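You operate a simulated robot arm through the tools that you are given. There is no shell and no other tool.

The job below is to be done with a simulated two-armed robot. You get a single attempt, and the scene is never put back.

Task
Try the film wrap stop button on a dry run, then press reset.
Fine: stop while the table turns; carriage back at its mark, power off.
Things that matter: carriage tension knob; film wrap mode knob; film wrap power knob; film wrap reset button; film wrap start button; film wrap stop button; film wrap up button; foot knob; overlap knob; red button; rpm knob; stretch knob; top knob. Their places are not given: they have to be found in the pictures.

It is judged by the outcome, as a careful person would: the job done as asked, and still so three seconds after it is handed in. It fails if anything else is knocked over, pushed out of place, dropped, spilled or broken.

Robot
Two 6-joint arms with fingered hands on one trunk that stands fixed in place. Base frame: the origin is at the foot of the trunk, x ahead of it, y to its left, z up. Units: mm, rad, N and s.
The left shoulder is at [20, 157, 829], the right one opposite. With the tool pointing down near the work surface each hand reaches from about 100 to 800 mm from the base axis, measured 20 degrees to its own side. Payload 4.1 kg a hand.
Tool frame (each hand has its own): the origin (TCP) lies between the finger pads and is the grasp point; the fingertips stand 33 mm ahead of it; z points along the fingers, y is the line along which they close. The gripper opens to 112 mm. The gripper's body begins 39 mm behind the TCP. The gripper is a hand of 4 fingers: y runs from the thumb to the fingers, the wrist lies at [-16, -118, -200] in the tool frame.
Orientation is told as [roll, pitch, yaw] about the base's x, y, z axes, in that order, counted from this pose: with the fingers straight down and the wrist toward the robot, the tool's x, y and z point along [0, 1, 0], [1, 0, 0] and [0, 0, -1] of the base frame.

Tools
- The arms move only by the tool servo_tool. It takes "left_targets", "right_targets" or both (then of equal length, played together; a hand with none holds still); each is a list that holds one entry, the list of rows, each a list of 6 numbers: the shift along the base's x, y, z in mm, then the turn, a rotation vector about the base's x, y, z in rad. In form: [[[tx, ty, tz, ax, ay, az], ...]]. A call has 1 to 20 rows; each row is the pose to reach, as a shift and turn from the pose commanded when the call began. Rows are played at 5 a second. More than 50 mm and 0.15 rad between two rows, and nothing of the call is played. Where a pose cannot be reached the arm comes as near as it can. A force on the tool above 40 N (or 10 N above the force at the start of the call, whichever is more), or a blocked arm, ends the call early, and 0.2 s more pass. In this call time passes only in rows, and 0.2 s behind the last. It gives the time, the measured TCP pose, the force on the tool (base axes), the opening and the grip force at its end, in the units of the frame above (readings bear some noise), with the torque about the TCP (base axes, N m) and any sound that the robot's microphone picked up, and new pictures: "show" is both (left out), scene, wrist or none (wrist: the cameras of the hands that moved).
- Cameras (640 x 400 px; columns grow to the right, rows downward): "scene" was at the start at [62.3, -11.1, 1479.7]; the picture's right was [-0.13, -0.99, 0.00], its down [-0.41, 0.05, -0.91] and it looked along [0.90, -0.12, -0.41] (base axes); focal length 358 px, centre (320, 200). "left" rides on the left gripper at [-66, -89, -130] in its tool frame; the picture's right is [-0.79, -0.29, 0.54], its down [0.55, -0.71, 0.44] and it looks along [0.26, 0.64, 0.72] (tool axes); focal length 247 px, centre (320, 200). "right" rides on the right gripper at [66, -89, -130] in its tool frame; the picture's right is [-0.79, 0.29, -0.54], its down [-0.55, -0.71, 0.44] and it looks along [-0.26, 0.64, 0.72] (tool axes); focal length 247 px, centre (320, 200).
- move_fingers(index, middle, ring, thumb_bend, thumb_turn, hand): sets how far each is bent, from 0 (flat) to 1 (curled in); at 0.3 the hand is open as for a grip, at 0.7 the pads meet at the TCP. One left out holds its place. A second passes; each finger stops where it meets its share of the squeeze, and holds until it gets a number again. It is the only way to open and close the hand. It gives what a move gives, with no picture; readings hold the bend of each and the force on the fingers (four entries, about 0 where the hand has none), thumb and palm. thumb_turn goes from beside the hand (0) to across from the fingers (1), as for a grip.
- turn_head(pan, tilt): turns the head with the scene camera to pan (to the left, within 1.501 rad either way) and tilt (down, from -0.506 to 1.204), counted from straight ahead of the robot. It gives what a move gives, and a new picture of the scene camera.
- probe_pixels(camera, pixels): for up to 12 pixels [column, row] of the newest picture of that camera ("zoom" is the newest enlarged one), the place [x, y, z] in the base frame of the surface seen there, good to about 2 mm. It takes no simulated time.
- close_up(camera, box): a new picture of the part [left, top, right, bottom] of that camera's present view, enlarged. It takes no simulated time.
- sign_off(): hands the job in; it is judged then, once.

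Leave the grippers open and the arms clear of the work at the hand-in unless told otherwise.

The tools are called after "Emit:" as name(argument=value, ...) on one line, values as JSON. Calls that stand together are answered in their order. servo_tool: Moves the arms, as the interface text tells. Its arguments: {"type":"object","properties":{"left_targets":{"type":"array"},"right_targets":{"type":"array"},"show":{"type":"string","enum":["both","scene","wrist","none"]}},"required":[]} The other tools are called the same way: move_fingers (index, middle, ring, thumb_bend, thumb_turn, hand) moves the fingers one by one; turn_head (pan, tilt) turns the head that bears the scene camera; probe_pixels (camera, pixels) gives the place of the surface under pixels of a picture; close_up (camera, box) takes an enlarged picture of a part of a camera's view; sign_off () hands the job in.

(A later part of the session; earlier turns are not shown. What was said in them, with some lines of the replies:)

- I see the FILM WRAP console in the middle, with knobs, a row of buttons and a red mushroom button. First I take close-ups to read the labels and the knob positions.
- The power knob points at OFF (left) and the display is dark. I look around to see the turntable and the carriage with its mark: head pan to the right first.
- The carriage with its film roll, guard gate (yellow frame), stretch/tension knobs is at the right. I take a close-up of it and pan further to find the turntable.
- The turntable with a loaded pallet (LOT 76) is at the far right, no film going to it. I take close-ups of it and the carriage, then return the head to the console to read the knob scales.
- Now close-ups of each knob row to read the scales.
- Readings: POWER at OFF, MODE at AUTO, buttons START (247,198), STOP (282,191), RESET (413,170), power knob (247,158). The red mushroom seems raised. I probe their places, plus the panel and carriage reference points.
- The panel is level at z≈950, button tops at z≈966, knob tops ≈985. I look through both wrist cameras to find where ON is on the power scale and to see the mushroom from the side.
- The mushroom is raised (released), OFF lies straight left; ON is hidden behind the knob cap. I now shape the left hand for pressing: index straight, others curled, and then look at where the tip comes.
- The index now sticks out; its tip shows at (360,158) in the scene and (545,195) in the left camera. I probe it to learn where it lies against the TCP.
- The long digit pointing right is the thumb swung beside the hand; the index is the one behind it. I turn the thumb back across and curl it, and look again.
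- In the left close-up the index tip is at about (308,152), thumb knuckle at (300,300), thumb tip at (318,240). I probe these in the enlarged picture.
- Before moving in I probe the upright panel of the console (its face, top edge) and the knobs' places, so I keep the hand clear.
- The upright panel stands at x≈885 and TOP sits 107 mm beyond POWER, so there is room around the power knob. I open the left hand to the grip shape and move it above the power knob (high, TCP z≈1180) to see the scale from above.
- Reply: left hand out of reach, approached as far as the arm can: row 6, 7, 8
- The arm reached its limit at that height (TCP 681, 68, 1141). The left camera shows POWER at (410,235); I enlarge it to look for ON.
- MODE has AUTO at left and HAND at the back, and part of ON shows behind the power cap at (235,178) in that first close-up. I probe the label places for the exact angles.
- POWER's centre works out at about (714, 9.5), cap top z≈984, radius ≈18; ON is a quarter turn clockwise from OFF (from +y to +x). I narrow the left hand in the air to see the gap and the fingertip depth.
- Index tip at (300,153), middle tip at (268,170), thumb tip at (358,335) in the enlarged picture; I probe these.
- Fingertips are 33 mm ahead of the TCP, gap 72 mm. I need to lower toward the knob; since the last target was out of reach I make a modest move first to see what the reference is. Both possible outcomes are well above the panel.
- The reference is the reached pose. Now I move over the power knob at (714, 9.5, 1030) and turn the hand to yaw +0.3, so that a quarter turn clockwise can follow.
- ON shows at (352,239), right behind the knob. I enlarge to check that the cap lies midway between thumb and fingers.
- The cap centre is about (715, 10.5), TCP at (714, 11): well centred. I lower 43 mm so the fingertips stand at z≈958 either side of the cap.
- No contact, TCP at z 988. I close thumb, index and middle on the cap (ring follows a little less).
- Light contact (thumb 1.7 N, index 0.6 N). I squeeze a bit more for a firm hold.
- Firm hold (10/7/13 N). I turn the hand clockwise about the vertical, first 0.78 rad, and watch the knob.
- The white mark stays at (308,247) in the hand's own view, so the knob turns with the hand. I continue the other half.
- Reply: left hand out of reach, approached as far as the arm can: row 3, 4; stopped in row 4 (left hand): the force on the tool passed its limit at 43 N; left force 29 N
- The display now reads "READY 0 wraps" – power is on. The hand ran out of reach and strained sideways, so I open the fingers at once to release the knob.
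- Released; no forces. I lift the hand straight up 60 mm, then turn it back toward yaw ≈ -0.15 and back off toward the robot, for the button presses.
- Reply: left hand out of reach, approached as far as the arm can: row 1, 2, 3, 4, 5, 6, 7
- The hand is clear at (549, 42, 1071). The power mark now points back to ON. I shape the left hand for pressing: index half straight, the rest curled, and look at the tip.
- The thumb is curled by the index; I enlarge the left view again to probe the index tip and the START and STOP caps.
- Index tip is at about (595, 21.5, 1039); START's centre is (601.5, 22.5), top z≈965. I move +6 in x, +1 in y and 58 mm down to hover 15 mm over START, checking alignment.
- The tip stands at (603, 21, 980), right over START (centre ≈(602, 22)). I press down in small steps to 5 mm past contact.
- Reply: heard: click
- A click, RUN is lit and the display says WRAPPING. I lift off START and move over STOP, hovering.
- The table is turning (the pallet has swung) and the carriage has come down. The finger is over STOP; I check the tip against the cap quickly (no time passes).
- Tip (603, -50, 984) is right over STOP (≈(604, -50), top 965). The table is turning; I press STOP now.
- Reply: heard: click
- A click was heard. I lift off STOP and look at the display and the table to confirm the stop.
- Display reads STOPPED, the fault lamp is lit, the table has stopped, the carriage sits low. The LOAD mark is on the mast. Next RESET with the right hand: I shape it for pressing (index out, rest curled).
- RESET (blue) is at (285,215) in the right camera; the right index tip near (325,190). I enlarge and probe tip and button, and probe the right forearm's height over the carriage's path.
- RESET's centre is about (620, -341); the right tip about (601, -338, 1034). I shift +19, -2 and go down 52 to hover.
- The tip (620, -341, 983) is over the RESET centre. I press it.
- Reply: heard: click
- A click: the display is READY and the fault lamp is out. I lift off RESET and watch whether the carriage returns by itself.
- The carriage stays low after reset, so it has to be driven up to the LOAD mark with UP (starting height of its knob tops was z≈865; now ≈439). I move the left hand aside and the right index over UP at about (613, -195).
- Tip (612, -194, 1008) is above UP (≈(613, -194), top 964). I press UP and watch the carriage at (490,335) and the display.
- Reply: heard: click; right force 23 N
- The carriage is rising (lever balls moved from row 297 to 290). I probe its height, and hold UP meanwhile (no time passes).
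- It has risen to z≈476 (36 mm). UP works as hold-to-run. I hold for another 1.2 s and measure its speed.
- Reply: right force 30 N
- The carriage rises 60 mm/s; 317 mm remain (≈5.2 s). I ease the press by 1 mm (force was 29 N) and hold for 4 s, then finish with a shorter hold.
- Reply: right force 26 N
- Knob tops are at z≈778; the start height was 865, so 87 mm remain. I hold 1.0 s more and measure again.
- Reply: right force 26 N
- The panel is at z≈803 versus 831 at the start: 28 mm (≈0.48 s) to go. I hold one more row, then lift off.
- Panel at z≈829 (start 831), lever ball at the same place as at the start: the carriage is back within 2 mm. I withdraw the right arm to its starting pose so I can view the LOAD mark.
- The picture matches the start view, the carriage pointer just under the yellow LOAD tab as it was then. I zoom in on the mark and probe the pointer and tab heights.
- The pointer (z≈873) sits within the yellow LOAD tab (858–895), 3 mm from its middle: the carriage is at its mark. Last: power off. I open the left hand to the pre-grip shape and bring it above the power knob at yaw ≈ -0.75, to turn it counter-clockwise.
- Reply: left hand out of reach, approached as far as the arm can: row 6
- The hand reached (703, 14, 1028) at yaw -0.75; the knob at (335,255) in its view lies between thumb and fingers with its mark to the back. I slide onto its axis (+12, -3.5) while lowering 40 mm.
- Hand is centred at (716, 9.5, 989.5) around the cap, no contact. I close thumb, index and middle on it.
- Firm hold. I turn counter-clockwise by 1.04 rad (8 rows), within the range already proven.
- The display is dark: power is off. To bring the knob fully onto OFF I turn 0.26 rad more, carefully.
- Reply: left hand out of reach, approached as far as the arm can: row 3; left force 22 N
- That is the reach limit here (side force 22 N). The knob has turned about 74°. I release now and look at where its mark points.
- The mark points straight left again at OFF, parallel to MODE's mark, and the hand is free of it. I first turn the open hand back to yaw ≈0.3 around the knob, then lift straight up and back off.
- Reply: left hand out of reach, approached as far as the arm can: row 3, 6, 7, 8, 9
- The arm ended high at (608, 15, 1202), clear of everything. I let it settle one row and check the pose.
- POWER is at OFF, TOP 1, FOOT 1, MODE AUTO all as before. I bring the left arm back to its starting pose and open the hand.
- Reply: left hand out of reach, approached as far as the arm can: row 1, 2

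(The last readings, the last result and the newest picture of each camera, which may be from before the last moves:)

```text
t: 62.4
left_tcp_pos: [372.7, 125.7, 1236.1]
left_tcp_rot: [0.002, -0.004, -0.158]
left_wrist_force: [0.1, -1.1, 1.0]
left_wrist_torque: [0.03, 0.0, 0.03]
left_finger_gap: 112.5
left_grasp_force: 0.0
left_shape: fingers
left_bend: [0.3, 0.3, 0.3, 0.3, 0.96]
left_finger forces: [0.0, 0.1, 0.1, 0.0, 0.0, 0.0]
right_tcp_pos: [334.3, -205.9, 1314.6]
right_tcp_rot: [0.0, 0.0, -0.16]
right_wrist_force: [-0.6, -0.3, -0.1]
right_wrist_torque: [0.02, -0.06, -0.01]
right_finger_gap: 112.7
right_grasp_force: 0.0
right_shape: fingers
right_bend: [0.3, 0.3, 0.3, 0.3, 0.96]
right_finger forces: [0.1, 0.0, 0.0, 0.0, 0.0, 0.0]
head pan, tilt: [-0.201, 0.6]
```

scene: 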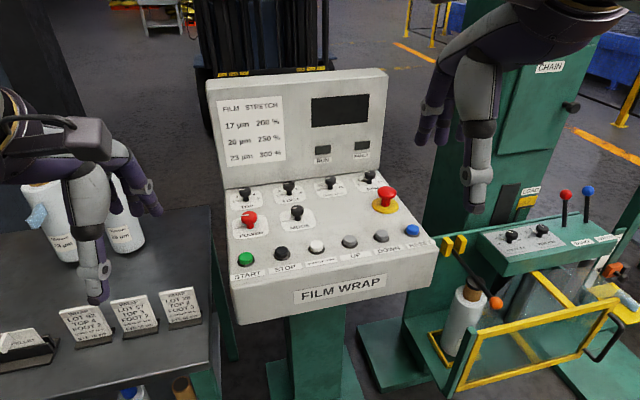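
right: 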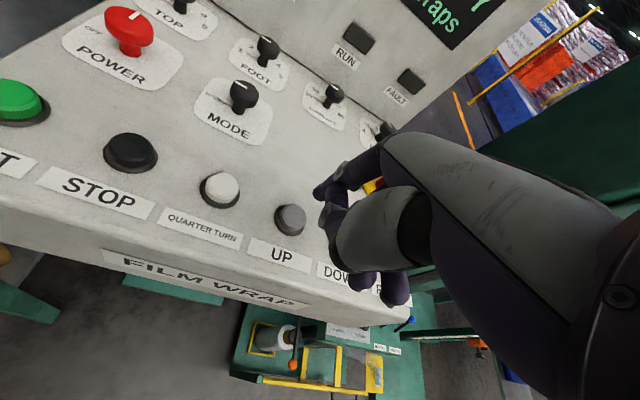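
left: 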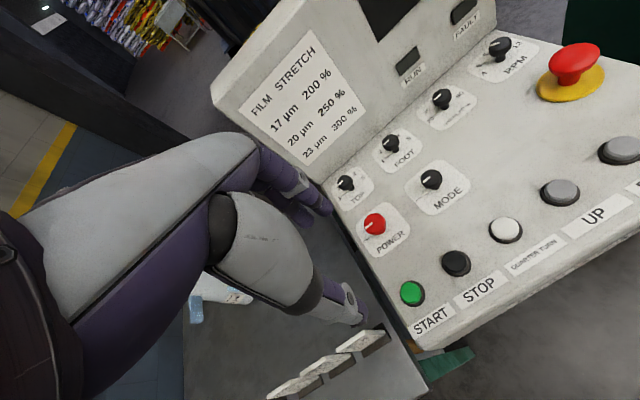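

Both arms are back at their starting poses, hands open. I do a final check of the knobs, the carriage at its mark and the table items.

Emit:
close_up(camera="scene", box=[225, 165, 435, 290])

Emit:
close_up(camera="scene", box=[430, 170, 640, 350])

Emit:
probe_pixels(camera="scene", pixels=[[512, 234], [543, 229], [530, 255], [566, 194], [588, 190]])

Emit:
close_up(camera="scene", box=[0, 160, 230, 400])

```text
3.05 times, centred on (330, 228) of scene
```

zoom: 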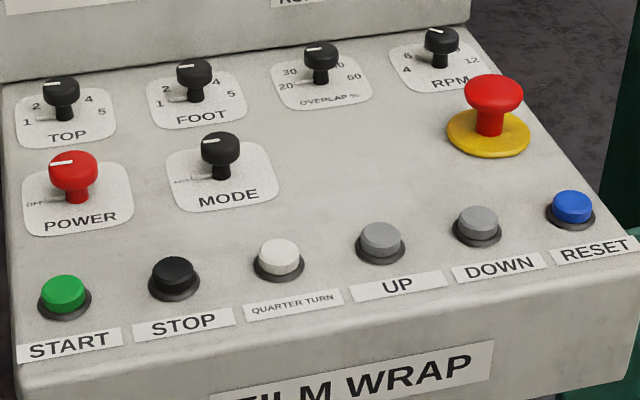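

```text
2.22 times, centred on (535, 260) of scene
```

zoom: 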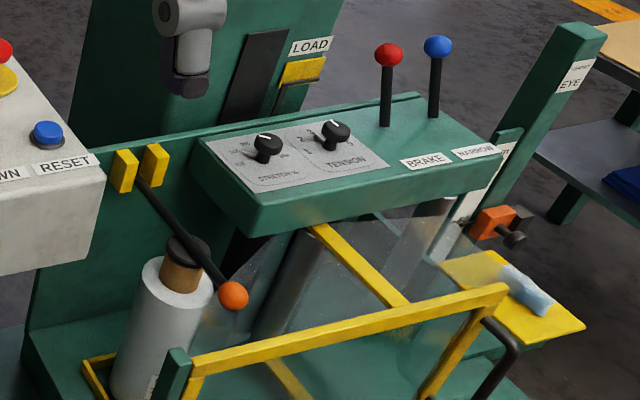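

```text
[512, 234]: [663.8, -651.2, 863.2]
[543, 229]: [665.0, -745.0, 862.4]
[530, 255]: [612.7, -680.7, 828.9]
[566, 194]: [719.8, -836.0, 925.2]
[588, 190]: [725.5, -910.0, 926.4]
```

```text
1.67 times, centred on (115, 280) of scene
```

zoom: 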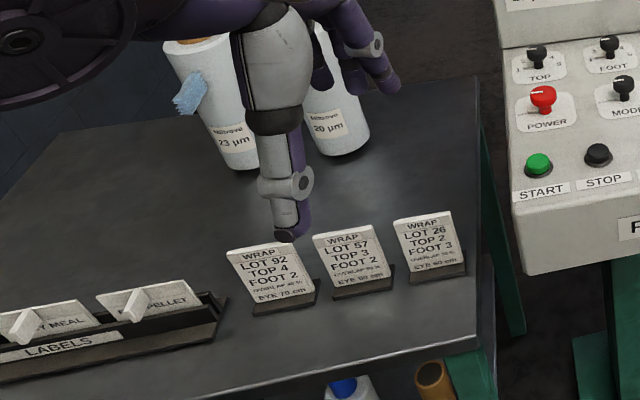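

Everything is as asked: STOP was pressed while the table turned, RESET cleared it to READY, the carriage stands at its LOAD mark (within about 3 mm), power is OFF, the other knobs unchanged, arms clear with open hands. I hand in.

Emit:
sign_off()

```text
The job is handed in.
```

The dry run is done and handed in.

- **Stop test:** I pressed STOP while the table was turning. The table stopped and the display read STOPPED with the fault lamp on.
- **Reset:** pressing RESET put out the fault lamp and brought the display back to READY.
- **Carriage:** it did not return by itself after the reset, so I drove it up with the UP button. Its pointer now sits within the yellow LOAD tab, about 3 mm from the middle.
- **Power:** the power knob is back at OFF and the display is dark.

I never touched the mode, top, foot, overlap, rpm, stretch or tension knobs or the red button, and they look unchanged. Both arms are back at their starting poses with the hands open. The table and its pallet were left where they stopped, turned partway from their starting position.
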